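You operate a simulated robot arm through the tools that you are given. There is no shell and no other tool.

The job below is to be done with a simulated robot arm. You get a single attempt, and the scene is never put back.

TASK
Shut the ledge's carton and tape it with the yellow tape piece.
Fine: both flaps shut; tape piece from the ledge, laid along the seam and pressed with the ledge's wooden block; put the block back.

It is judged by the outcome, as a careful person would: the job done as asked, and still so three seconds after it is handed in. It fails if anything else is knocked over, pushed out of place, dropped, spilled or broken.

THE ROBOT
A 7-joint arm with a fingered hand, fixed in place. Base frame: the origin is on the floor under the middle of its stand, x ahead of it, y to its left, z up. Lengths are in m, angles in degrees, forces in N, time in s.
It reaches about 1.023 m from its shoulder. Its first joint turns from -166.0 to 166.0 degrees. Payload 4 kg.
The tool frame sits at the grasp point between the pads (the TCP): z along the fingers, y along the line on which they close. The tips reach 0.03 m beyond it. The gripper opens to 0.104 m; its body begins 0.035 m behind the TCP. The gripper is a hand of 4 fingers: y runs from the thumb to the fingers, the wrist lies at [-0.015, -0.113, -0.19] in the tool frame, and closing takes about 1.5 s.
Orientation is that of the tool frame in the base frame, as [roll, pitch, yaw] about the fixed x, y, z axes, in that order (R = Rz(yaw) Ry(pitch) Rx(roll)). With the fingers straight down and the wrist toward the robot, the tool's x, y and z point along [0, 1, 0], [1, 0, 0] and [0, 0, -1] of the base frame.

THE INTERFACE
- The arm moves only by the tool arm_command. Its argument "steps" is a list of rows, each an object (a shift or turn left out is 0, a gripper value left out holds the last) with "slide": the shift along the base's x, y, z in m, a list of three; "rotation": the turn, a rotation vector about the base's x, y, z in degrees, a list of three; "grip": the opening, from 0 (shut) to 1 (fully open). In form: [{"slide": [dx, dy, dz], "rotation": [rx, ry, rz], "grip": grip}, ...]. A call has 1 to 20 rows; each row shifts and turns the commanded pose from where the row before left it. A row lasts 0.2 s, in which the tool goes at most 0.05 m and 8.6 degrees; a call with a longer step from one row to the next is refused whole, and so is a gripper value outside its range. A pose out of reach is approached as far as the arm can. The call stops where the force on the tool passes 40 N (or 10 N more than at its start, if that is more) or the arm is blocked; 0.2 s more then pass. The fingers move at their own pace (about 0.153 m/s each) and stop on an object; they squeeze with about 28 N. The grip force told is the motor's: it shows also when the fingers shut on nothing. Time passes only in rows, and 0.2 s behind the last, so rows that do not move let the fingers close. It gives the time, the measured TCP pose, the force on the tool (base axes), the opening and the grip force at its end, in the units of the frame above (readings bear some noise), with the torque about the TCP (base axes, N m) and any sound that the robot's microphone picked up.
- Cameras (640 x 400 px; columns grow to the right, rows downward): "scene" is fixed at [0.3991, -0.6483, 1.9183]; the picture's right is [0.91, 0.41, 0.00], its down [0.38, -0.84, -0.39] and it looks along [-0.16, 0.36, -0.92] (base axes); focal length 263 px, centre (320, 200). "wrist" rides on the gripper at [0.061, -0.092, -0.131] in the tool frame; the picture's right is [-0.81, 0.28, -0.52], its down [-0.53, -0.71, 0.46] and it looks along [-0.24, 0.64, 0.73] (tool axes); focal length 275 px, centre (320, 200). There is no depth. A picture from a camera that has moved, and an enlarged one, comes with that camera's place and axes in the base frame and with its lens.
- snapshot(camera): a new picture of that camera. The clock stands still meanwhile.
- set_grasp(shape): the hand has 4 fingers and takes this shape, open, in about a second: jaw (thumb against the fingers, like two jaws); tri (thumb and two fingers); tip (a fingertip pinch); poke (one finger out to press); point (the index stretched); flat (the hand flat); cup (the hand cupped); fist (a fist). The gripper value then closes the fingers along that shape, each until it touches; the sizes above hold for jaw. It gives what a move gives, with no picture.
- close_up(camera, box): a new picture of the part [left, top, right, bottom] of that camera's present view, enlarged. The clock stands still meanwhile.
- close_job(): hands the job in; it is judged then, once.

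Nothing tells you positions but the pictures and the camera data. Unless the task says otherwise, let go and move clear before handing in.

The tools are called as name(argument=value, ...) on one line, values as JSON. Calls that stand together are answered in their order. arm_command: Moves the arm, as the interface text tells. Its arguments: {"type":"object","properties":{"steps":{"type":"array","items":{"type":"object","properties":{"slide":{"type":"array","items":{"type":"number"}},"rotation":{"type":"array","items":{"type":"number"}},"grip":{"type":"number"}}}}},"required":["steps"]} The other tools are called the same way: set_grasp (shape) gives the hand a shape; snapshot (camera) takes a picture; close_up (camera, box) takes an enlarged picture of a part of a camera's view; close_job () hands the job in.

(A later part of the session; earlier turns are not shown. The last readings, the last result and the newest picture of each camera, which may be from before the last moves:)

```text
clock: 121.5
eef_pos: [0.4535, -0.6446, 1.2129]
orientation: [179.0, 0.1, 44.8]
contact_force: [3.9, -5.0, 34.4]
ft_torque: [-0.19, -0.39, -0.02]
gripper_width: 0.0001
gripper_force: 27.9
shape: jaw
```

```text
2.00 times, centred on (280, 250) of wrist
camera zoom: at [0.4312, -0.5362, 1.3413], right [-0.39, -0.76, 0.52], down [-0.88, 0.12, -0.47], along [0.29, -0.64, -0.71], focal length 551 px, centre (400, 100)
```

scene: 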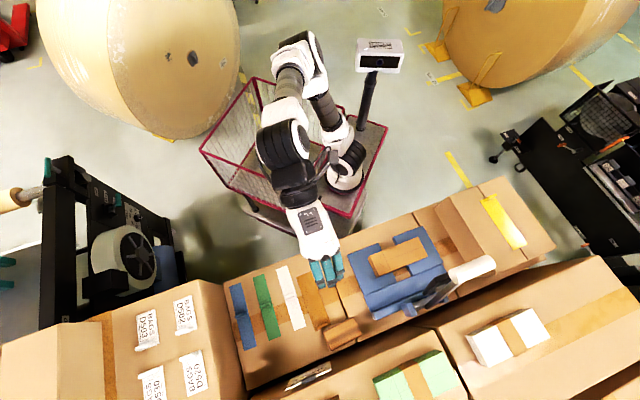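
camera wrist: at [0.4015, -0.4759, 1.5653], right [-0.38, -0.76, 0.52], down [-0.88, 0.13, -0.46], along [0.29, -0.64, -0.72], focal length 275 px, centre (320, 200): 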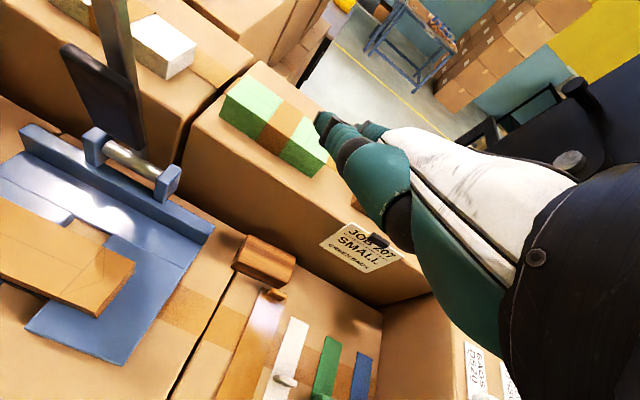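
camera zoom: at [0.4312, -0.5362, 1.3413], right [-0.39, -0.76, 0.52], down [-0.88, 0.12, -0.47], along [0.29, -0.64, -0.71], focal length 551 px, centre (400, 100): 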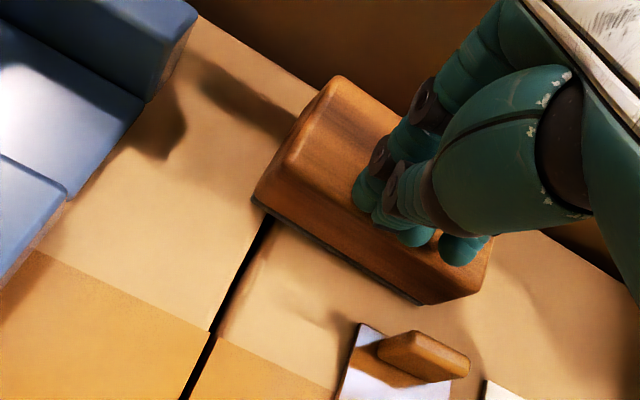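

arm_command(steps=[{"slide": [0, 0, 0.01]}, {"slide": [0, 0, 0.03]}, {"slide": [-0.01, 0.01, 0.04]}, {"slide": [-0.03, 0.03, 0.02]}, {"slide": [-0.03, 0.03, 0.02]}, {"slide": [-0.03, 0.03, 0.02]}, {}])

close_up(camera="scene", box=[310, 235, 400, 355])

close_up(camera="scene", box=[210, 220, 460, 400])

snapshot(camera="wrist")

```text
clock: 123.0
eef_pos: [0.3562, -0.5468, 1.3522]
orientation: [179.1, 0.1, 44.9]
contact_force: [0.2, -0.1, 0.2]
ft_torque: [0.0, 0.03, -0.01]
gripper_width: 0.0
gripper_force: 27.6
shape: jaw
```

```text
3.33 times, centred on (355, 295) of scene
camera zoom: at [0.3991, -0.6483, 1.9183], right [0.91, 0.41, 0.0], down [0.38, -0.84, -0.39], along [-0.16, 0.36, -0.92], focal length 877 px, centre (203, -117)
```

zoom: 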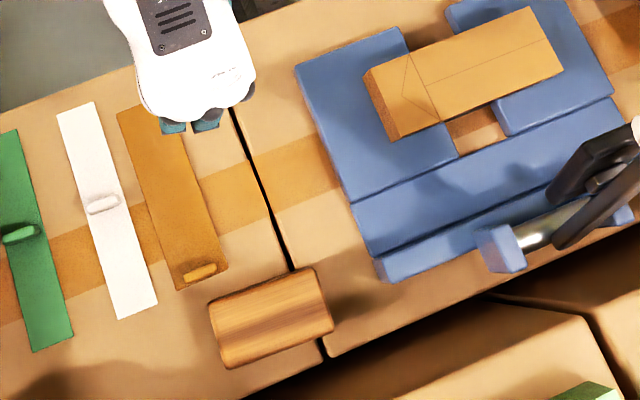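

```text
2.22 times, centred on (335, 310) of scene
camera zoom: at [0.3991, -0.6483, 1.9183], right [0.91, 0.41, 0.0], down [0.38, -0.84, -0.39], along [-0.16, 0.36, -0.92], focal length 585 px, centre (287, -44)
```

zoom: 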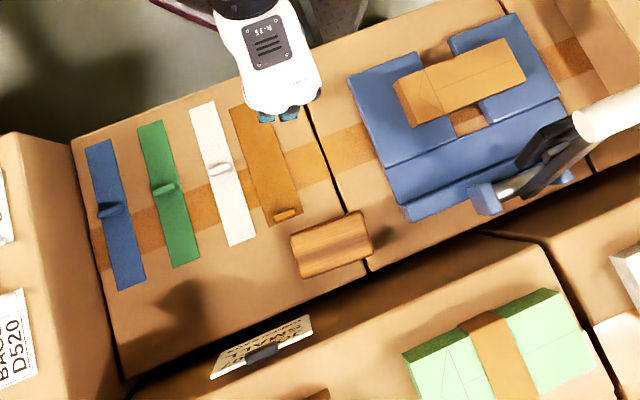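

```text
taken
camera wrist: at [0.3337, -0.4378, 1.4804], right [-0.38, -0.76, 0.52], down [-0.88, 0.12, -0.46], along [0.29, -0.64, -0.71], focal length 275 px, centre (320, 200)
```

wrist: 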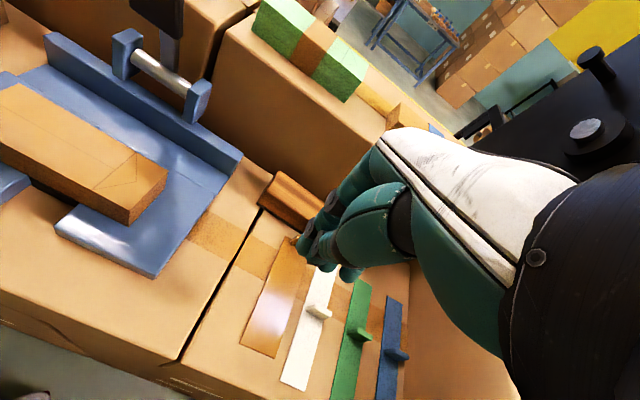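

The block has been drawn off the wall and now sits within ~5 mm of its original place with room behind it; brown also slid most of the way home. Now pick the block with the jaw grip, hand tilted back 18°.

arm_command(steps=[{"slide": [0, 0, 0.01], "grip": 0.56}, {"slide": [0.01, -0.01, 0.01], "rotation": [-4.24, -4.24, 0]}, {"slide": [0.02, -0.02, 0], "rotation": [-4.24, -4.24, 0]}, {"slide": [0.025, -0.025, 0], "rotation": [-4.24, -4.24, 0]}, {"slide": [0.027, -0.026, 0]}, {"slide": [0.0274, -0.0259, 0]}, {}])

close_up(camera="scene", box=[310, 290, 410, 370])

snapshot(camera="wrist")

```text
clock: 124.7
eef_pos: [0.4661, -0.6548, 1.373]
orientation: [161.0, 0.1, 44.7]
contact_force: [0.2, 0.4, 0.3]
ft_torque: [-0.01, -0.02, 0.0]
gripper_width: 0.0579
gripper_force: 0.1
shape: jaw
```

```text
5.00 times, centred on (360, 330) of scene
camera zoom: at [0.3991, -0.6483, 1.9183], right [0.91, 0.41, 0.0], down [0.38, -0.84, -0.39], along [-0.16, 0.36, -0.92], focal length 1315 px, centre (120, -450)
```

zoom: 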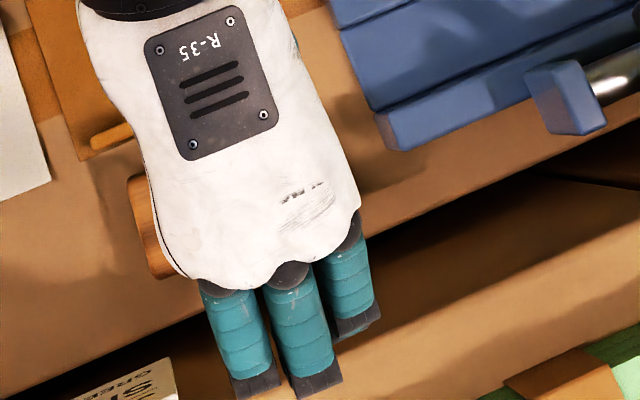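

```text
taken
camera wrist: at [0.4179, -0.5195, 1.4665], right [-0.51, -0.64, 0.58], down [-0.75, 0.0, -0.66], along [0.42, -0.77, -0.48], focal length 275 px, centre (320, 200)
```

wrist: 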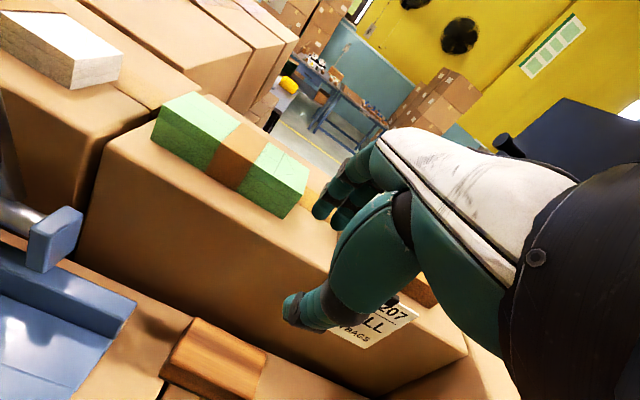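

arm_command(steps=[{"slide": [-0.0008, 0.0008, -0.03], "grip": 0.515}, {"slide": [0, 0, -0.03]}, {"slide": [0, 0, -0.03]}, {"slide": [0, 0, -0.012]}, {}])

close_up(camera="scene", box=[310, 290, 410, 370])

close_up(camera="wrist", box=[140, 180, 360, 400])

```text
clock: 125.8
eef_pos: [0.4622, -0.6533, 1.2696]
orientation: [161.2, 0.1, 44.7]
contact_force: [0.1, 0.9, 0.1]
ft_torque: [-0.04, -0.02, 0.02]
gripper_width: 0.0538
gripper_force: 0.0
shape: jaw
```

```text
5.00 times, centred on (360, 330) of scene
camera zoom: at [0.3991, -0.6483, 1.9183], right [0.91, 0.41, 0.0], down [0.38, -0.84, -0.39], along [-0.16, 0.36, -0.92], focal length 1315 px, centre (120, -450)
```

zoom: 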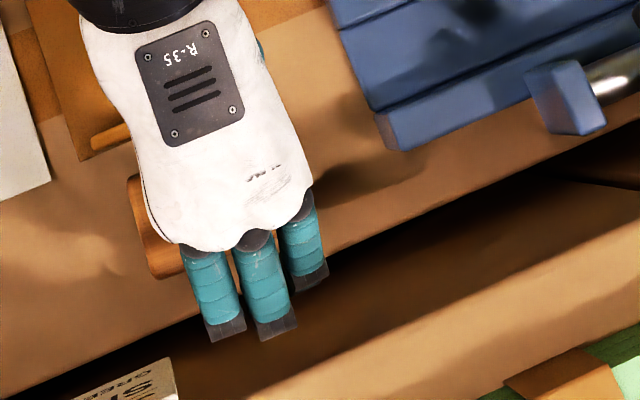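

```text
1.82 times, centred on (250, 290) of wrist
camera zoom: at [0.4157, -0.5188, 1.3637], right [-0.51, -0.64, 0.58], down [-0.75, 0.0, -0.66], along [0.42, -0.77, -0.48], focal length 500 px, centre (447, 36)
```

zoom: 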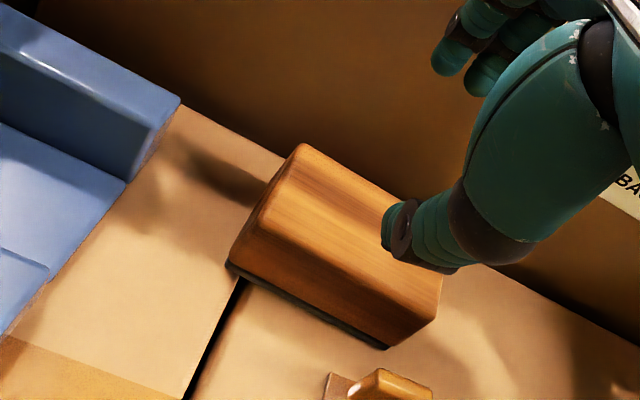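

Fingers are inside the wall line. Continue descending in small steps, watching for contact.

arm_command(steps=[{"slide": [0.0012, -0.0005, -0.015]}, {"slide": [0, 0, -0.015]}, {"slide": [0, 0, -0.015]}, {"slide": [0, 0, -0.01]}, {}])

close_up(camera="scene", box=[310, 290, 410, 370])

close_up(camera="wrist", box=[180, 130, 400, 350])

```text
clock: 127.0
eef_pos: [0.4633, -0.6533, 1.2159]
orientation: [161.1, 0.1, 44.8]
contact_force: [-0.1, -0.3, -0.6]
ft_torque: [-0.02, -0.01, 0.02]
gripper_width: 0.0539
gripper_force: 0.1
shape: jaw
```

```text
5.00 times, centred on (360, 330) of scene
camera zoom: at [0.3991, -0.6483, 1.9183], right [0.91, 0.41, 0.0], down [0.38, -0.84, -0.39], along [-0.16, 0.36, -0.92], focal length 1315 px, centre (120, -450)
```

zoom: 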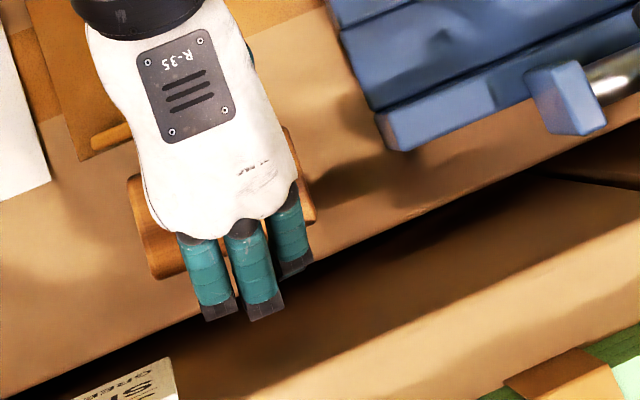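

```text
1.82 times, centred on (290, 240) of wrist
camera zoom: at [0.4167, -0.5185, 1.3082], right [-0.51, -0.64, 0.58], down [-0.75, 0.0, -0.66], along [0.42, -0.77, -0.48], focal length 500 px, centre (374, 127)
```

zoom: 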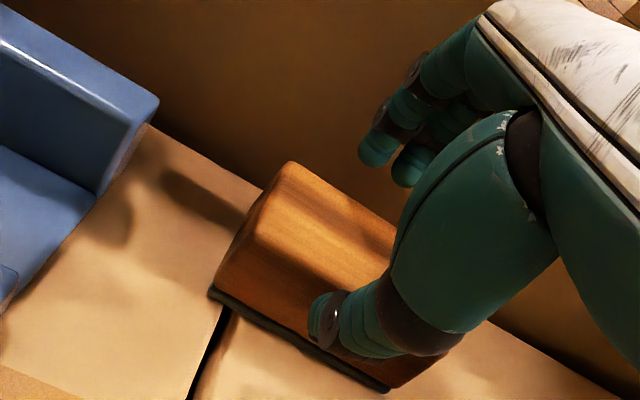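

arm_command(steps=[{"slide": [0.0021, -0.0021, 0], "grip": 0.555}, {"slide": [0, 0, -0.008]}, {"slide": [0, 0, -0.006]}, {"slide": [0, 0, -0.004]}, {}])

close_up(camera="wrist", box=[180, 130, 400, 350])

close_up(camera="scene", box=[310, 290, 410, 370])

```text
clock: 128.2
eef_pos: [0.4656, -0.6547, 1.196]
orientation: [161.1, 0.1, 44.7]
contact_force: [0.0, 0.2, 0.4]
ft_torque: [0.0, -0.02, -0.02]
gripper_width: 0.0573
gripper_force: 0.2
shape: jaw
```

```text
1.82 times, centred on (290, 240) of wrist
camera zoom: at [0.4191, -0.5204, 1.2898], right [-0.51, -0.64, 0.58], down [-0.75, 0.0, -0.66], along [0.42, -0.77, -0.48], focal length 500 px, centre (374, 127)
```

zoom: 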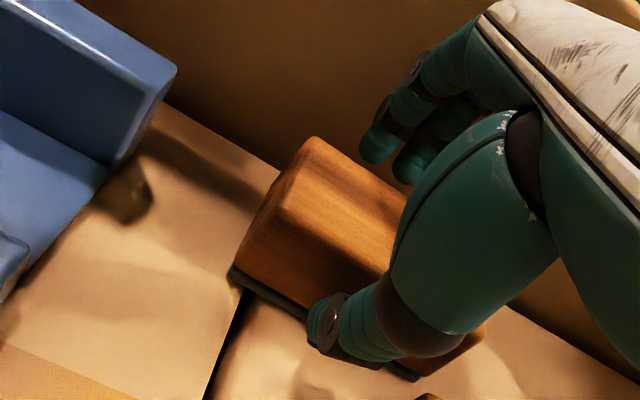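

```text
5.00 times, centred on (360, 330) of scene
camera zoom: at [0.3991, -0.6483, 1.9183], right [0.91, 0.41, 0.0], down [0.38, -0.84, -0.39], along [-0.16, 0.36, -0.92], focal length 1315 px, centre (120, -450)
```

zoom: 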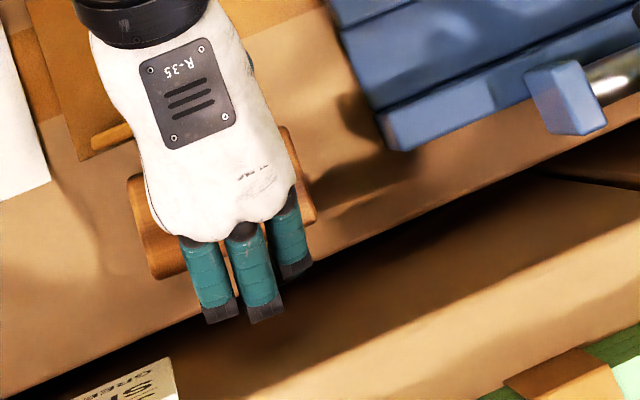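

No contact; fingertips are going down behind the block. Continue to gripping depth.

arm_command(steps=[{"slide": [0, 0, -0.005]}, {"slide": [0, 0, -0.004]}, {"slide": [0, 0, -0.003]}, {}])

close_up(camera="wrist", box=[180, 130, 400, 350])

```text
clock: 129.2
eef_pos: [0.4653, -0.6542, 1.185]
orientation: [161.2, 0.1, 44.9]
contact_force: [-0.3, -0.5, 0.3]
ft_torque: [0.0, -0.02, 0.0]
gripper_width: 0.0574
gripper_force: 0.0
shape: jaw
```

```text
1.82 times, centred on (290, 240) of wrist
camera zoom: at [0.4189, -0.5203, 1.2783], right [-0.51, -0.64, 0.58], down [-0.75, 0.0, -0.66], along [0.42, -0.77, -0.48], focal length 500 px, centre (374, 127)
```

zoom: 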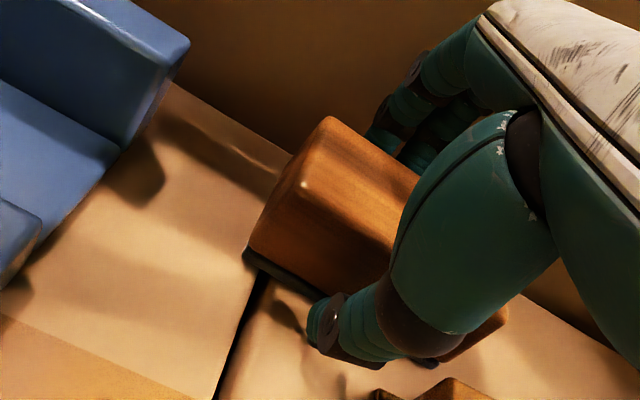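

Fingers are behind the block, thumb in front. Close slowly.

arm_command(steps=[{"grip": 0.5}, {"grip": 0.46}, {"grip": 0.42}, {"grip": 0.36}, {"grip": 0.2}, {"grip": 0.0}, {}, {}])

close_up(camera="wrist", box=[180, 130, 400, 350])

close_up(camera="scene", box=[270, 240, 420, 380])

```text
clock: 131.1
eef_pos: [0.4654, -0.6551, 1.1851]
orientation: [161.1, 0.1, 44.7]
contact_force: [-1.1, -0.8, 2.9]
ft_torque: [0.07, 0.1, 0.02]
gripper_width: 0.0444
gripper_force: 28.3
shape: jaw
```

```text
1.82 times, centred on (290, 240) of wrist
camera zoom: at [0.4188, -0.5202, 1.2785], right [-0.51, -0.64, 0.58], down [-0.75, 0.0, -0.66], along [0.42, -0.77, -0.48], focal length 500 px, centre (374, 127)
```

zoom: 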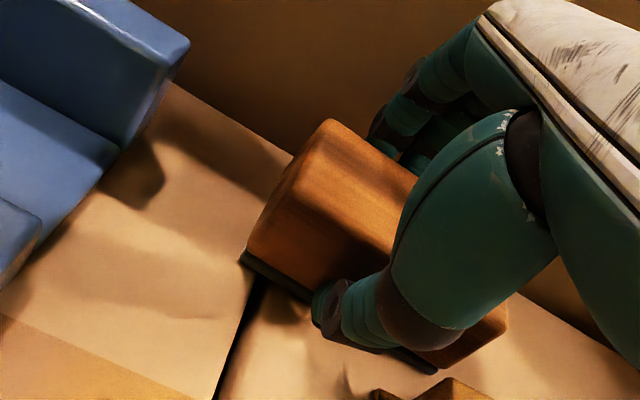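

```text
2.86 times, centred on (345, 310) of scene
camera zoom: at [0.3991, -0.6483, 1.9183], right [0.91, 0.41, 0.0], down [0.38, -0.84, -0.39], along [-0.16, 0.36, -0.92], focal length 752 px, centre (249, -114)
```

zoom: 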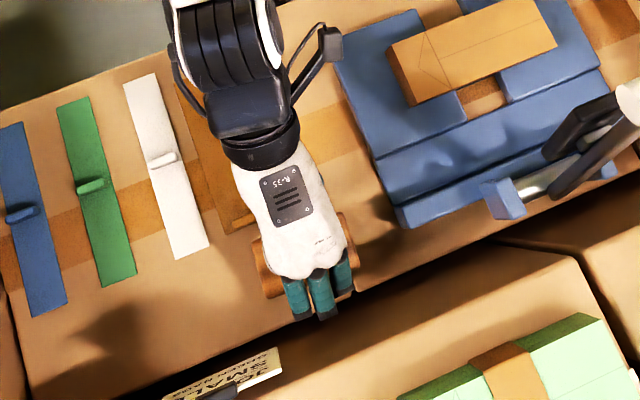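

Block gripped (width 44 mm). Lift slightly and check it stays level.

arm_command(steps=[{"slide": [0, 0, 0.006]}, {"slide": [-0.002, 0.002, 0.014]}, {"slide": [-0.004, 0.004, 0.02]}, {"slide": [-0.01, 0.01, 0.03]}, {}])

snapshot(camera="wrist")

close_up(camera="scene", box=[270, 240, 420, 380])

```text
clock: 132.2
eef_pos: [0.45, -0.6403, 1.2558]
orientation: [161.1, 0.1, 44.8]
contact_force: [0.4, 0.1, -1.7]
ft_torque: [0.02, -0.04, 0.01]
gripper_width: 0.0447
gripper_force: 27.4
shape: jaw
```

```text
taken
camera wrist: at [0.4031, -0.5052, 1.3483], right [-0.51, -0.64, 0.58], down [-0.75, 0.0, -0.66], along [0.42, -0.77, -0.48], focal length 275 px, centre (320, 200)
```

wrist: 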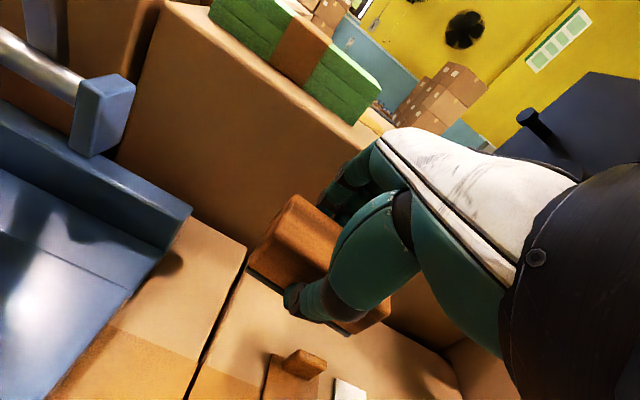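

```text
2.86 times, centred on (345, 310) of scene
camera zoom: at [0.3991, -0.6483, 1.9183], right [0.91, 0.41, 0.0], down [0.38, -0.84, -0.39], along [-0.16, 0.36, -0.92], focal length 752 px, centre (249, -114)
```

zoom: 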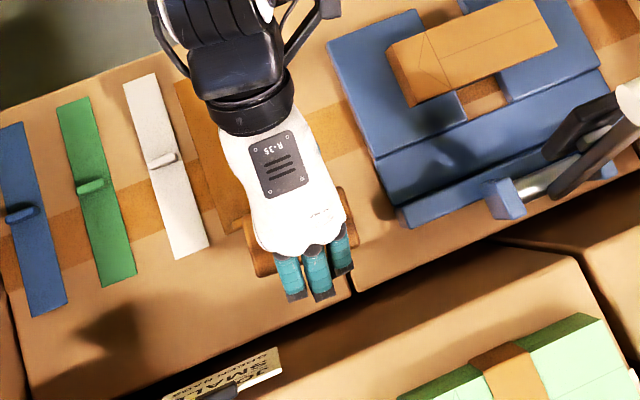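

Block is securely held. I'll park it on the free spot where the yellow tape used to be, so I can restore brown and later re-grip the block higher (so the thumb clears the tape's tab when pressing).

arm_command(steps=[{"slide": [-0.0125, 0.0291, 0]}, {"slide": [-0.0125, 0.0291, 0]}, {"slide": [-0.0125, 0.0291, 0]}, {"slide": [-0.0123, 0.029, 0]}, {}])

snapshot(camera="wrist")

close_up(camera="scene", box=[260, 220, 410, 350])

```text
clock: 133.4
eef_pos: [0.4003, -0.5257, 1.256]
orientation: [161.1, 0.1, 44.9]
contact_force: [-0.5, 0.0, -1.3]
ft_torque: [0.02, -0.01, -0.04]
gripper_width: 0.0447
gripper_force: 28.5
shape: jaw
```

```text
taken
camera wrist: at [0.3539, -0.3904, 1.3494], right [-0.51, -0.64, 0.58], down [-0.75, 0.0, -0.66], along [0.42, -0.77, -0.48], focal length 275 px, centre (320, 200)
```

wrist: 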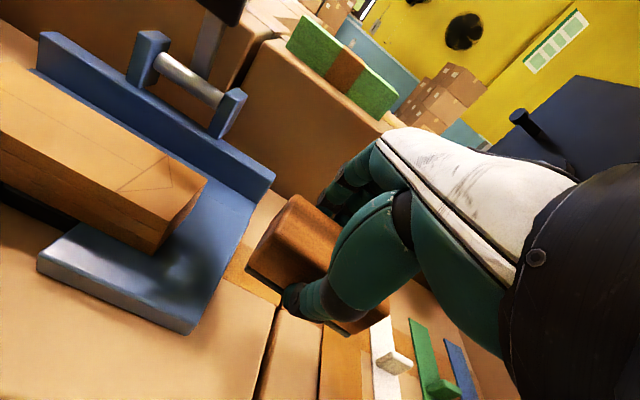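

```text
3.08 times, centred on (335, 285) of scene
camera zoom: at [0.3991, -0.6483, 1.9183], right [0.91, 0.41, 0.0], down [0.38, -0.84, -0.39], along [-0.16, 0.36, -0.92], focal length 810 px, centre (274, -62)
```

zoom: 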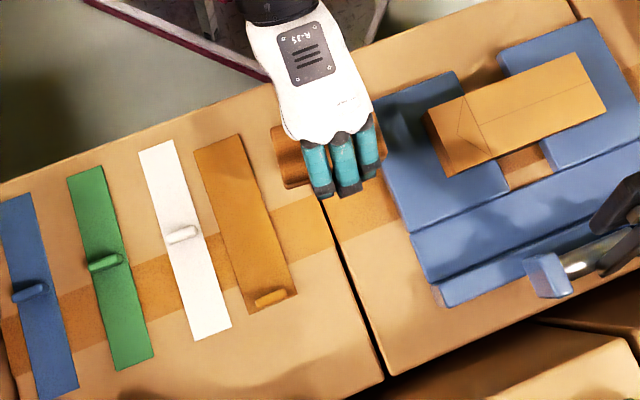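

Lower the block onto the ledge.

arm_command(steps=[{"slide": [0, 0, -0.025]}, {"slide": [0, 0, -0.025]}, {"slide": [0, 0, -0.012]}, {"slide": [0, 0, -0.005]}, {"slide": [0, 0, -0.002]}, {}])

close_up(camera="wrist", box=[180, 130, 400, 350])

close_up(camera="scene", box=[260, 220, 410, 350])

```text
clock: 134.8
eef_pos: [0.3995, -0.5228, 1.1848]
orientation: [161.1, 0.1, 44.7]
contact_force: [1.0, -1.2, 5.8]
ft_torque: [-0.03, 0.07, 0.04]
gripper_width: 0.0445
gripper_force: 27.8
shape: jaw
```

```text
1.82 times, centred on (290, 240) of wrist
camera zoom: at [0.3525, -0.3884, 1.2785], right [-0.51, -0.64, 0.58], down [-0.75, 0.0, -0.66], along [0.42, -0.77, -0.48], focal length 500 px, centre (374, 127)
```

zoom: 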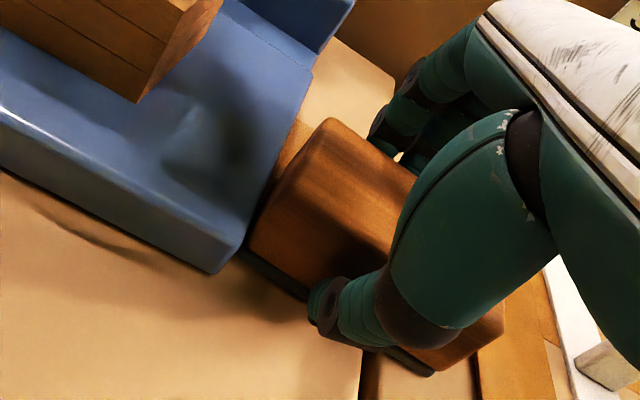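

```text
3.08 times, centred on (335, 285) of scene
camera zoom: at [0.3991, -0.6483, 1.9183], right [0.91, 0.41, 0.0], down [0.38, -0.84, -0.39], along [-0.16, 0.36, -0.92], focal length 810 px, centre (274, -62)
```

zoom: 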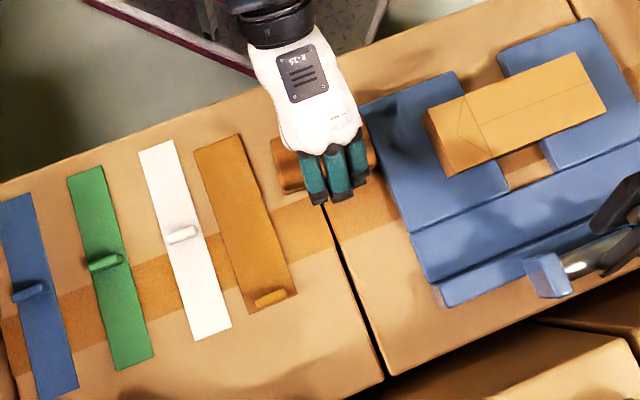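

Touchdown. Release and lift away.

arm_command(steps=[{"slide": [0, 0, 0.001], "grip": 0.46}, {"grip": 0.5}, {"grip": 0.55}, {"grip": 0.6}, {}, {"slide": [-0.003, 0.003, 0.02]}, {"slide": [-0.003, 0.003, 0.035]}, {"slide": [0, 0, 0.045]}, {"slide": [0, 0, 0.045]}, {}])

close_up(camera="scene", box=[260, 220, 410, 350])

snapshot(camera="wrist")

```text
clock: 137.1
eef_pos: [0.393, -0.5197, 1.3334]
orientation: [161.1, 0.0, 44.9]
contact_force: [-0.1, 0.1, 0.5]
ft_torque: [0.0, -0.01, 0.02]
gripper_width: 0.0622
gripper_force: 0.0
shape: jaw
```

```text
3.08 times, centred on (335, 285) of scene
camera zoom: at [0.3991, -0.6483, 1.9183], right [0.91, 0.41, 0.0], down [0.38, -0.84, -0.39], along [-0.16, 0.36, -0.92], focal length 810 px, centre (274, -62)
```

zoom: 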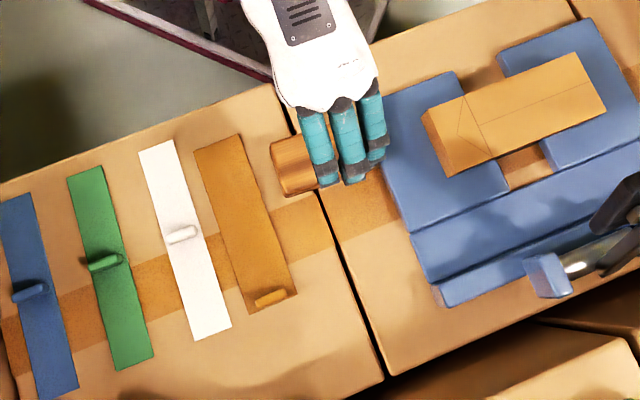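

```text
taken
camera wrist: at [0.346, -0.3851, 1.427], right [-0.51, -0.64, 0.58], down [-0.75, 0.0, -0.66], along [0.42, -0.77, -0.48], focal length 275 px, centre (320, 200)
```

wrist: 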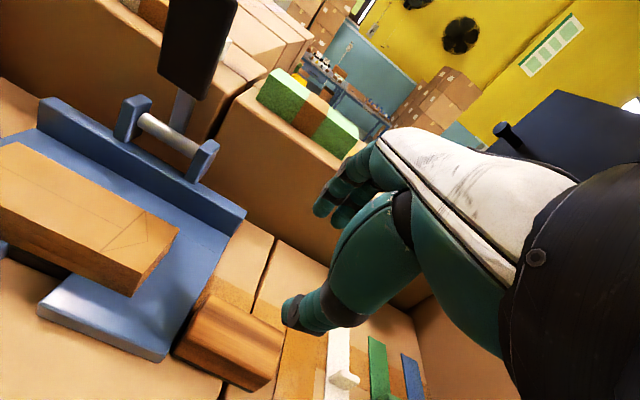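

Block is parked. Now switch to tri, level the hand, and go above brown's tab.

set_grasp(shape="tri")

arm_command(steps=[{"slide": [0.003, -0.04, 0.01], "rotation": [4.24, 4.24, 0.3], "grip": 0.35}, {"slide": [0.003, -0.04, 0], "rotation": [4.24, 4.24, 0.3]}, {"slide": [0.003, -0.04, -0.01], "rotation": [4.24, 4.24, 0]}, {"slide": [0.0014, -0.0215, -0.03]}, {}, {}])

close_up(camera="wrist", box=[180, 180, 340, 340])

close_up(camera="scene", box=[260, 220, 410, 350])

```text
clock: 137.9
eef_pos: [0.3928, -0.5209, 1.3337]
orientation: [161.0, 0.1, 44.7]
contact_force: [0.8, -0.1, -0.2]
ft_torque: [0.01, 0.0, -0.01]
gripper_width: 0.1039
gripper_force: 0.1
shape: tri
```

```text
clock: 139.3
eef_pos: [0.4027, -0.6618, 1.3035]
orientation: [179.1, 0.1, 45.4]
contact_force: [0.0, -0.1, 0.0]
ft_torque: [0.0, 0.02, 0.0]
gripper_width: 0.0364
gripper_force: 0.1
shape: tri
```

```text
2.50 times, centred on (260, 260) of wrist
camera zoom: at [0.3799, -0.5521, 1.4321], right [-0.38, -0.76, 0.52], down [-0.88, 0.12, -0.47], along [0.3, -0.63, -0.71], focal length 688 px, centre (470, 50)
```

zoom: 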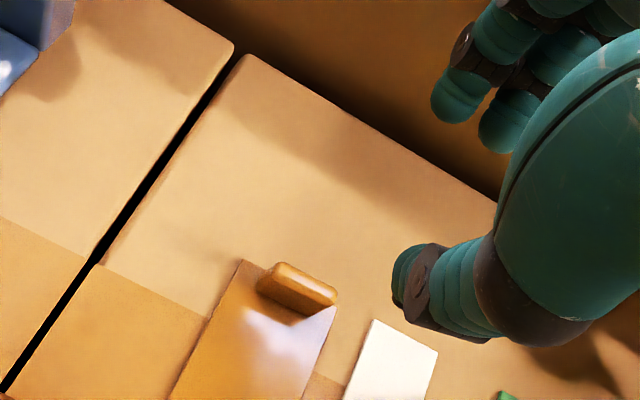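

```text
3.08 times, centred on (335, 285) of scene
camera zoom: at [0.3991, -0.6483, 1.9183], right [0.91, 0.41, 0.0], down [0.38, -0.84, -0.39], along [-0.16, 0.36, -0.92], focal length 810 px, centre (274, -62)
```

zoom: 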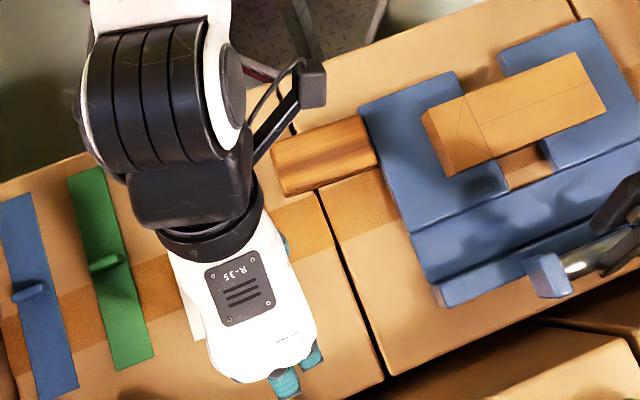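

Aligned over brown's tab. Descend and grip.

arm_command(steps=[{"slide": [0.0018, 0.0018, -0.03], "grip": 0.32}, {"slide": [0, 0, -0.03]}, {"slide": [0, 0, -0.03]}, {"slide": [0, 0, -0.02]}, {"slide": [0, 0, -0.01]}, {}])

close_up(camera="wrist", box=[220, 150, 380, 310])

```text
clock: 140.8
eef_pos: [0.4049, -0.6568, 1.1803]
orientation: [179.0, 0.0, 45.4]
contact_force: [-0.2, 0.5, 0.5]
ft_torque: [0.0, 0.0, 0.0]
gripper_width: 0.0336
gripper_force: 0.0
shape: tri
```

```text
2.50 times, centred on (300, 230) of wrist
camera zoom: at [0.3824, -0.5477, 1.3093], right [-0.38, -0.76, 0.52], down [-0.88, 0.12, -0.47], along [0.3, -0.63, -0.71], focal length 688 px, centre (370, 125)
```

zoom: 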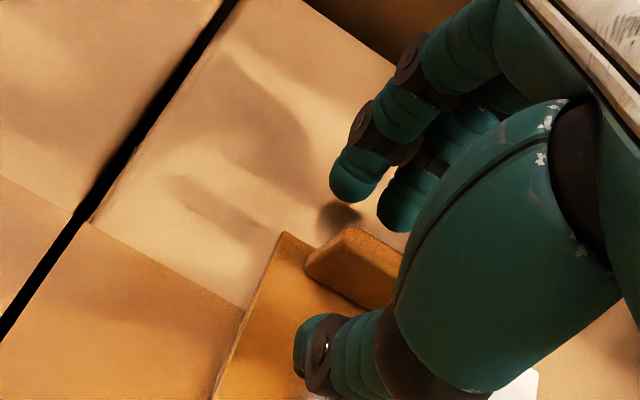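

arm_command(steps=[{"grip": 0.24}, {"grip": 0.18}, {"grip": 0.12}, {"grip": 0.06}, {"grip": 0.0}, {}, {}])

arm_command(steps=[{"slide": [0, 0, 0.008]}, {"slide": [0, 0, 0.012]}, {}])

close_up(camera="wrist", box=[180, 130, 400, 350])

close_up(camera="scene", box=[310, 235, 400, 355])

```text
clock: 142.3
eef_pos: [0.4061, -0.6566, 1.1816]
orientation: [179.1, 0.0, 45.5]
contact_force: [-0.1, 0.1, -0.3]
ft_torque: [-0.02, 0.01, 0.0]
gripper_width: 0.0022
gripper_force: 28.1
shape: tri
```

```text
clock: 143.2
eef_pos: [0.4066, -0.6563, 1.2003]
orientation: [179.1, 0.0, 45.4]
contact_force: [-0.1, -0.2, -0.6]
ft_torque: [-0.04, 0.01, 0.05]
gripper_width: 0.0022
gripper_force: 28.3
shape: tri
```

```text
1.82 times, centred on (290, 240) of wrist
camera zoom: at [0.3834, -0.5478, 1.3297], right [-0.38, -0.76, 0.52], down [-0.88, 0.12, -0.47], along [0.3, -0.63, -0.71], focal length 500 px, centre (374, 127)
```

zoom: 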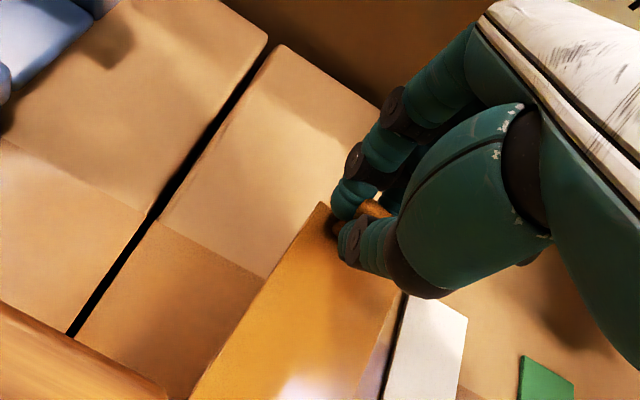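

```text
3.33 times, centred on (355, 295) of scene
camera zoom: at [0.3991, -0.6483, 1.9183], right [0.91, 0.41, 0.0], down [0.38, -0.84, -0.39], along [-0.16, 0.36, -0.92], focal length 877 px, centre (203, -117)
```

zoom: 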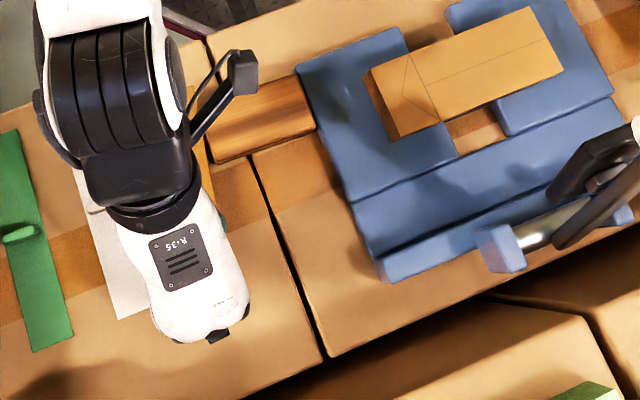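

Brown is held. Move it back by (−0.001, +0.0225) to its original place and lower.

arm_command(steps=[{"slide": [-0.0004, 0.0113, 0]}, {"slide": [-0.0004, 0.0113, 0]}, {}, {"slide": [0, 0, -0.01]}, {"slide": [0, 0, -0.007]}, {}])

close_up(camera="wrist", box=[160, 160, 400, 400])

close_up(camera="scene", box=[310, 235, 400, 355])

```text
clock: 144.6
eef_pos: [0.4049, -0.6341, 1.1847]
orientation: [179.1, 0.1, 45.4]
contact_force: [0.3, -0.7, -0.2]
ft_torque: [0.01, 0.03, -0.01]
gripper_width: 0.0023
gripper_force: 28.3
shape: tri
```

```text
1.67 times, centred on (280, 280) of wrist
camera zoom: at [0.382, -0.5244, 1.313], right [-0.38, -0.76, 0.52], down [-0.88, 0.12, -0.47], along [0.3, -0.63, -0.71], focal length 459 px, centre (387, 67)
```

zoom: 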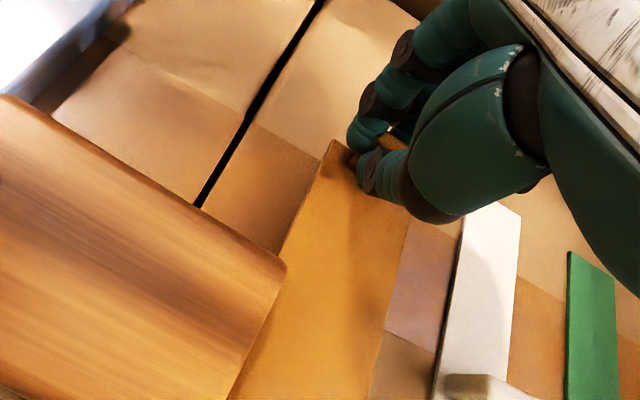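

```text
3.33 times, centred on (355, 295) of scene
camera zoom: at [0.3991, -0.6483, 1.9183], right [0.91, 0.41, 0.0], down [0.38, -0.84, -0.39], along [-0.16, 0.36, -0.92], focal length 877 px, centre (203, -117)
```

zoom: 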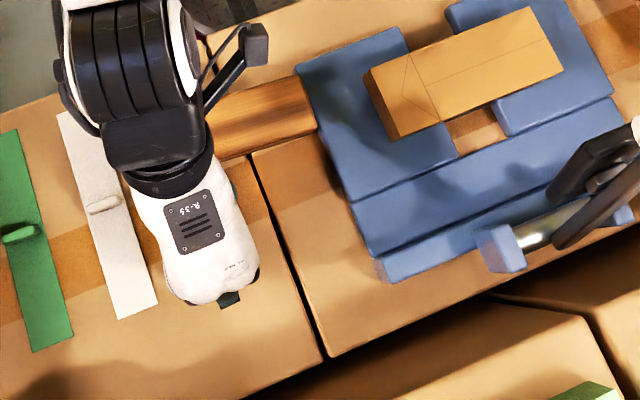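

Position checks out to within ~1.5 mm. Final small trim, set down, release, and lift.

arm_command(steps=[{"slide": [0.0008, 0.0008, -0.0015]}, {"slide": [0, 0, -0.0015]}, {}, {"grip": 0.06}, {"grip": 0.12}, {"grip": 0.2}, {"grip": 0.3}, {}, {"slide": [0, 0, 0.025]}, {"slide": [0, 0, 0.04]}, {"slide": [0, 0, 0.045]}, {"slide": [-0.02, 0.02, 0.04]}, {"slide": [-0.03, 0.03, 0.02]}, {"slide": [-0.03, 0.03, 0]}, {}])

close_up(camera="scene", box=[310, 235, 400, 355])

close_up(camera="scene", box=[210, 220, 460, 400])

snapshot(camera="wrist")

```text
clock: 147.8
eef_pos: [0.3267, -0.5528, 1.3507]
orientation: [179.1, 0.1, 45.5]
contact_force: [-0.3, 0.6, -0.8]
ft_torque: [0.02, -0.03, 0.02]
gripper_width: 0.031
gripper_force: 0.1
shape: tri
```

```text
3.33 times, centred on (355, 295) of scene
camera zoom: at [0.3991, -0.6483, 1.9183], right [0.91, 0.41, 0.0], down [0.38, -0.84, -0.39], along [-0.16, 0.36, -0.92], focal length 877 px, centre (203, -117)
```

zoom: 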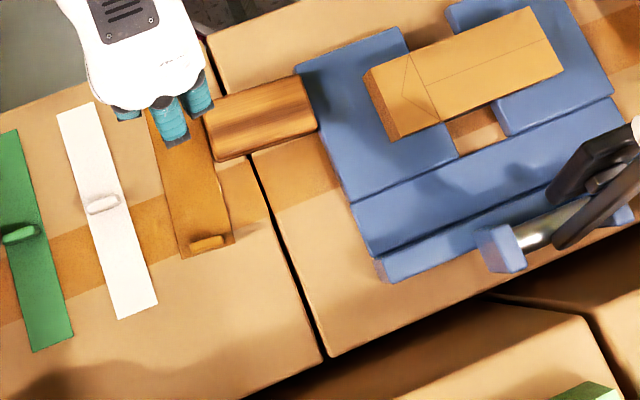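

```text
2.22 times, centred on (335, 310) of scene
camera zoom: at [0.3991, -0.6483, 1.9183], right [0.91, 0.41, 0.0], down [0.38, -0.84, -0.39], along [-0.16, 0.36, -0.92], focal length 585 px, centre (287, -44)
```

zoom: 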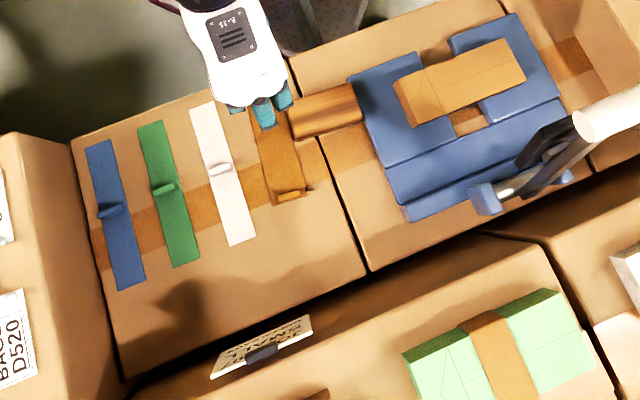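

```text
taken
camera wrist: at [0.3033, -0.4437, 1.4795], right [-0.38, -0.76, 0.52], down [-0.88, 0.12, -0.47], along [0.3, -0.63, -0.71], focal length 275 px, centre (320, 200)
```

wrist: 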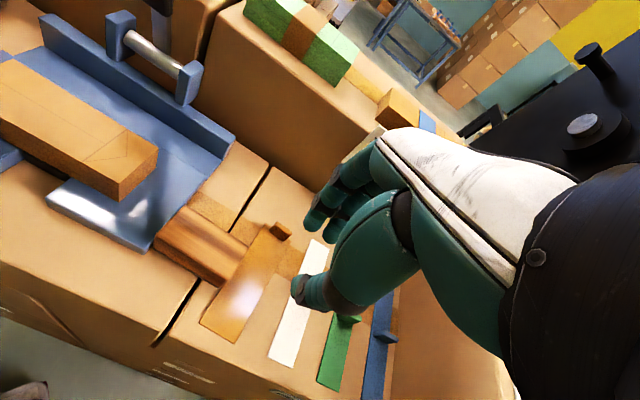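

Brown is back within ~3 mm of its original outline. Now re-grip the parked block with a higher jaw grip.

set_grasp(shape="jaw")

arm_command(steps=[{"slide": [0.0244, 0.0061, 0], "rotation": [0, 0, -0.9], "grip": 0.74}, {"slide": [0.0244, 0.0061, 0], "rotation": [0, 0, -0.9]}, {"slide": [0.0245, 0.0061, -0.02], "rotation": [0.45, 0.45, -0.7]}, {"slide": [0, 0, -0.03]}, {}])

snapshot(camera="wrist")

close_up(camera="scene", box=[270, 220, 400, 330])

```text
clock: 148.7
eef_pos: [0.3272, -0.5536, 1.3506]
orientation: [179.2, 0.0, 45.3]
contact_force: [0.2, -0.6, 0.1]
ft_torque: [0.01, 0.01, -0.02]
gripper_width: 0.1034
gripper_force: 0.1
shape: jaw
```

```text
clock: 149.8
eef_pos: [0.3987, -0.5339, 1.3016]
orientation: [179.6, 0.0, 42.9]
contact_force: [0.7, -0.6, -1.0]
ft_torque: [-0.04, 0.01, 0.02]
gripper_width: 0.0771
gripper_force: 0.1
shape: jaw
```

```text
taken
camera wrist: at [0.3817, -0.4254, 1.4312], right [-0.41, -0.75, 0.52], down [-0.87, 0.16, -0.46], along [0.26, -0.64, -0.72], focal length 275 px, centre (320, 200)
```

wrist: 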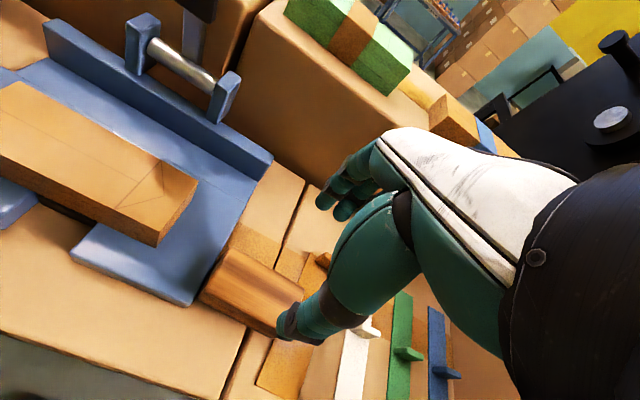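

```text
3.64 times, centred on (335, 275) of scene
camera zoom: at [0.3991, -0.6483, 1.9183], right [0.91, 0.41, 0.0], down [0.38, -0.84, -0.39], along [-0.16, 0.36, -0.92], focal length 957 px, centre (266, -73)
```

zoom: 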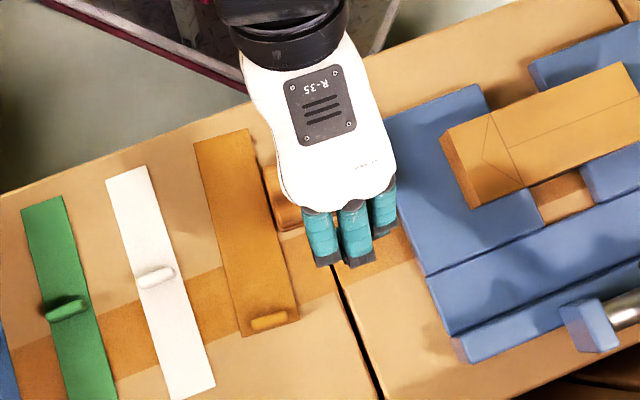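

close_up(camera="wrist", box=[170, 210, 340, 380])

```text
2.35 times, centred on (255, 295) of wrist
camera zoom: at [0.3817, -0.4254, 1.4312], right [-0.41, -0.75, 0.52], down [-0.87, 0.16, -0.46], along [0.26, -0.64, -0.72], focal length 648 px, centre (473, -24)
```

zoom: 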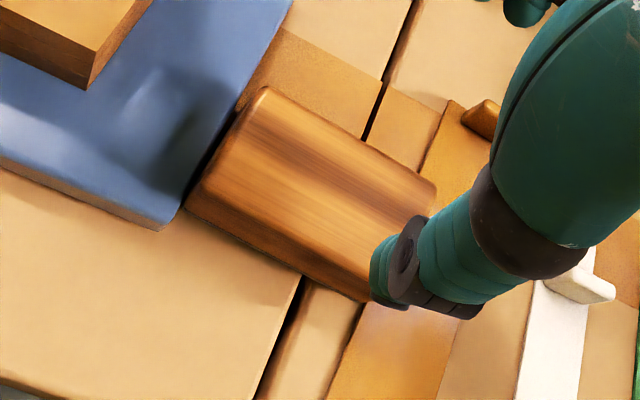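

Block is aligned with the hand (within 5 mm). Descend to the high-grip depth and close.

arm_command(steps=[{"slide": [0.0029, 0.0027, -0.03]}, {"slide": [0, 0, -0.035]}, {"slide": [0, 0, -0.025]}, {"slide": [0, 0, -0.0125]}, {}])

close_up(camera="wrist", box=[180, 150, 380, 350])

```text
clock: 151.1
eef_pos: [0.4021, -0.5334, 1.1982]
orientation: [179.7, 0.0, 42.8]
contact_force: [0.1, -0.4, 0.7]
ft_torque: [0.01, -0.02, -0.01]
gripper_width: 0.0775
gripper_force: 0.1
shape: jaw
```

```text
2.00 times, centred on (280, 250) of wrist
camera zoom: at [0.3844, -0.4239, 1.3277], right [-0.41, -0.75, 0.52], down [-0.87, 0.16, -0.46], along [0.26, -0.64, -0.72], focal length 551 px, centre (400, 100)
```

zoom: 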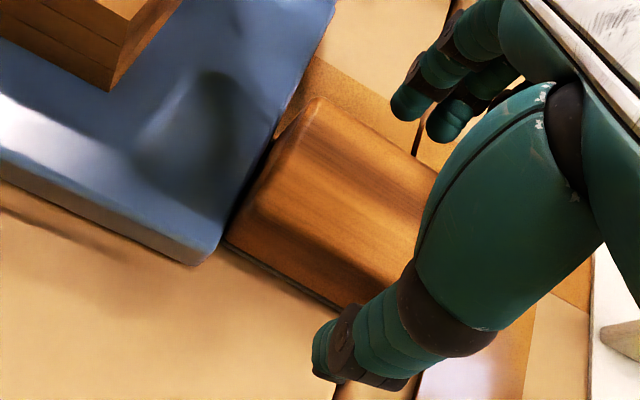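

arm_command(steps=[{"grip": 0.62}, {"grip": 0.54}, {"grip": 0.48}, {"grip": 0.44}, {"grip": 0.38}, {"grip": 0.2}, {"grip": 0.0}, {}, {}])

arm_command(steps=[{"slide": [0, 0, 0.008]}, {"slide": [0, 0, 0.015]}, {"slide": [0, 0, 0.03]}, {"slide": [0, 0, 0.04]}, {}])

snapshot(camera="wrist")

close_up(camera="scene", box=[270, 220, 400, 330])

```text
clock: 153.1
eef_pos: [0.4022, -0.5331, 1.1984]
orientation: [179.8, 0.0, 42.9]
contact_force: [-0.1, 0.1, -0.3]
ft_torque: [-0.04, 0.05, 0.05]
gripper_width: 0.0422
gripper_force: 28.0
shape: jaw
```

```text
clock: 154.2
eef_pos: [0.403, -0.5318, 1.2906]
orientation: [179.8, -0.1, 42.9]
contact_force: [0.4, 1.0, -1.4]
ft_torque: [0.01, -0.02, 0.01]
gripper_width: 0.0422
gripper_force: 27.9
shape: jaw
```

```text
taken
camera wrist: at [0.3844, -0.4218, 1.4205], right [-0.41, -0.75, 0.52], down [-0.87, 0.16, -0.46], along [0.26, -0.64, -0.72], focal length 275 px, centre (320, 200)
```

wrist: 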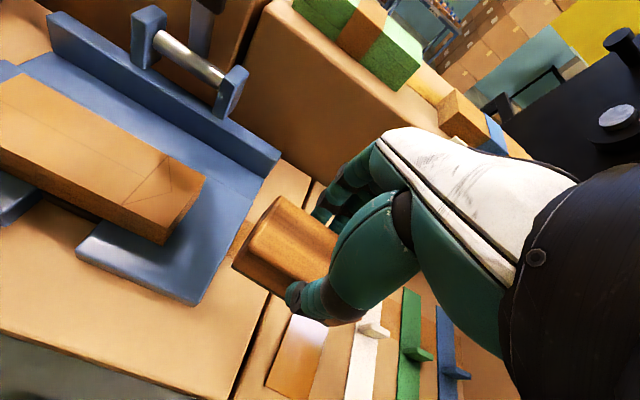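

```text
3.64 times, centred on (335, 275) of scene
camera zoom: at [0.3991, -0.6483, 1.9183], right [0.91, 0.41, 0.0], down [0.38, -0.84, -0.39], along [-0.16, 0.36, -0.92], focal length 957 px, centre (266, -73)
```

zoom: 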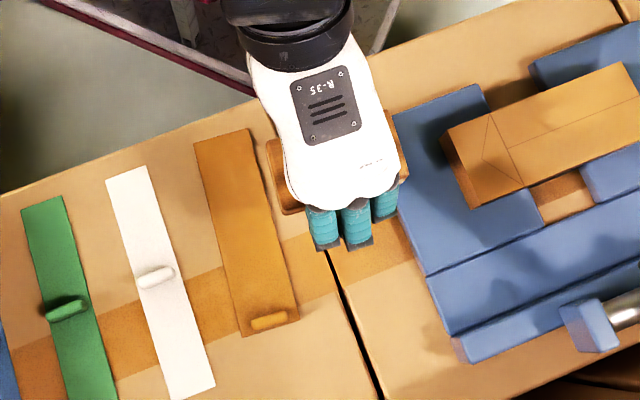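

close_up(camera="wrist", box=[200, 160, 380, 340])

```text
2.22 times, centred on (290, 250) of wrist
camera zoom: at [0.3844, -0.4218, 1.4205], right [-0.41, -0.75, 0.52], down [-0.87, 0.16, -0.46], along [0.26, -0.64, -0.72], focal length 612 px, centre (387, 89)
```

zoom: 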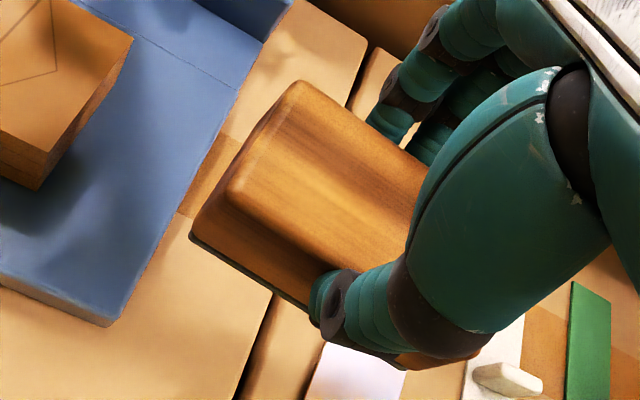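

The block is held high and nearly level. Carry it around on the robot side to the carton.

arm_command(steps=[{"slide": [-0.026, 0.026, 0.03], "rotation": [0, 0, 0.7]}, {"slide": [-0.026, 0.026, 0.03], "rotation": [0, 0, 0.7]}, {"slide": [-0.026, 0.026, 0.03], "rotation": [0, 0, 0.7]}, {"slide": [0.0322, 0.0322, 0]}, {"slide": [0.0322, 0.0322, 0]}, {"slide": [0.0322, 0.0322, 0]}, {"slide": [0.0322, 0.0322, 0]}, {"slide": [0.0322, 0.0322, 0]}, {"slide": [0.0322, 0.0322, 0]}, {"slide": [0.0322, 0.0322, 0]}, {"slide": [0.0322, 0.0322, 0]}, {"slide": [0.0322, 0.0322, 0]}, {"slide": [0.0322, 0.0322, 0]}, {}])

snapshot(camera="wrist")

snapshot(camera="scene")

```text
clock: 157.2
eef_pos: [0.6473, -0.1309, 1.3807]
orientation: [179.7, 0.1, 45.0]
contact_force: [-0.2, 0.3, -1.2]
ft_torque: [-0.01, -0.04, 0.01]
gripper_width: 0.042
gripper_force: 27.7
shape: jaw
```

```text
taken
camera wrist: at [0.625, -0.0229, 1.511], right [-0.38, -0.77, 0.52], down [-0.88, 0.13, -0.46], along [0.29, -0.63, -0.72], focal length 275 px, centre (320, 200)
```

wrist: 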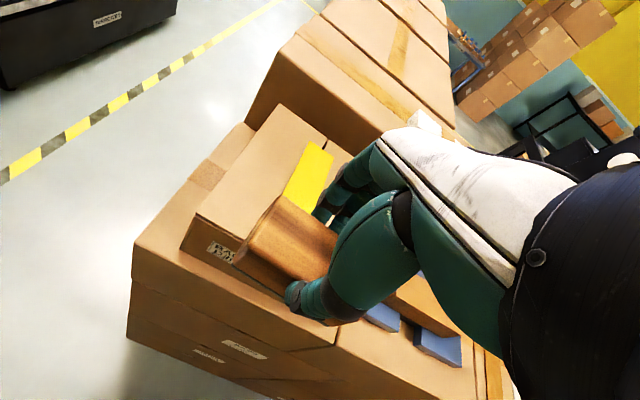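

```text
taken
```

scene: 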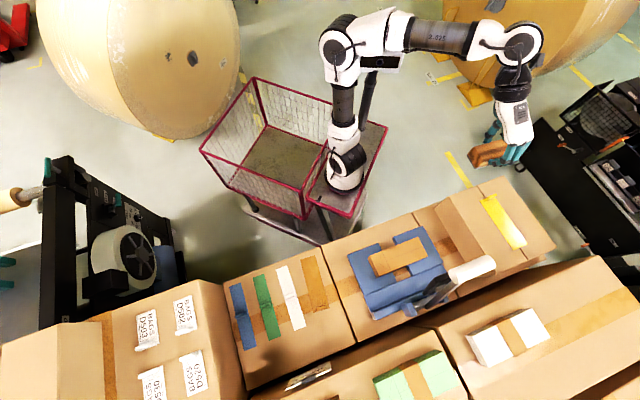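

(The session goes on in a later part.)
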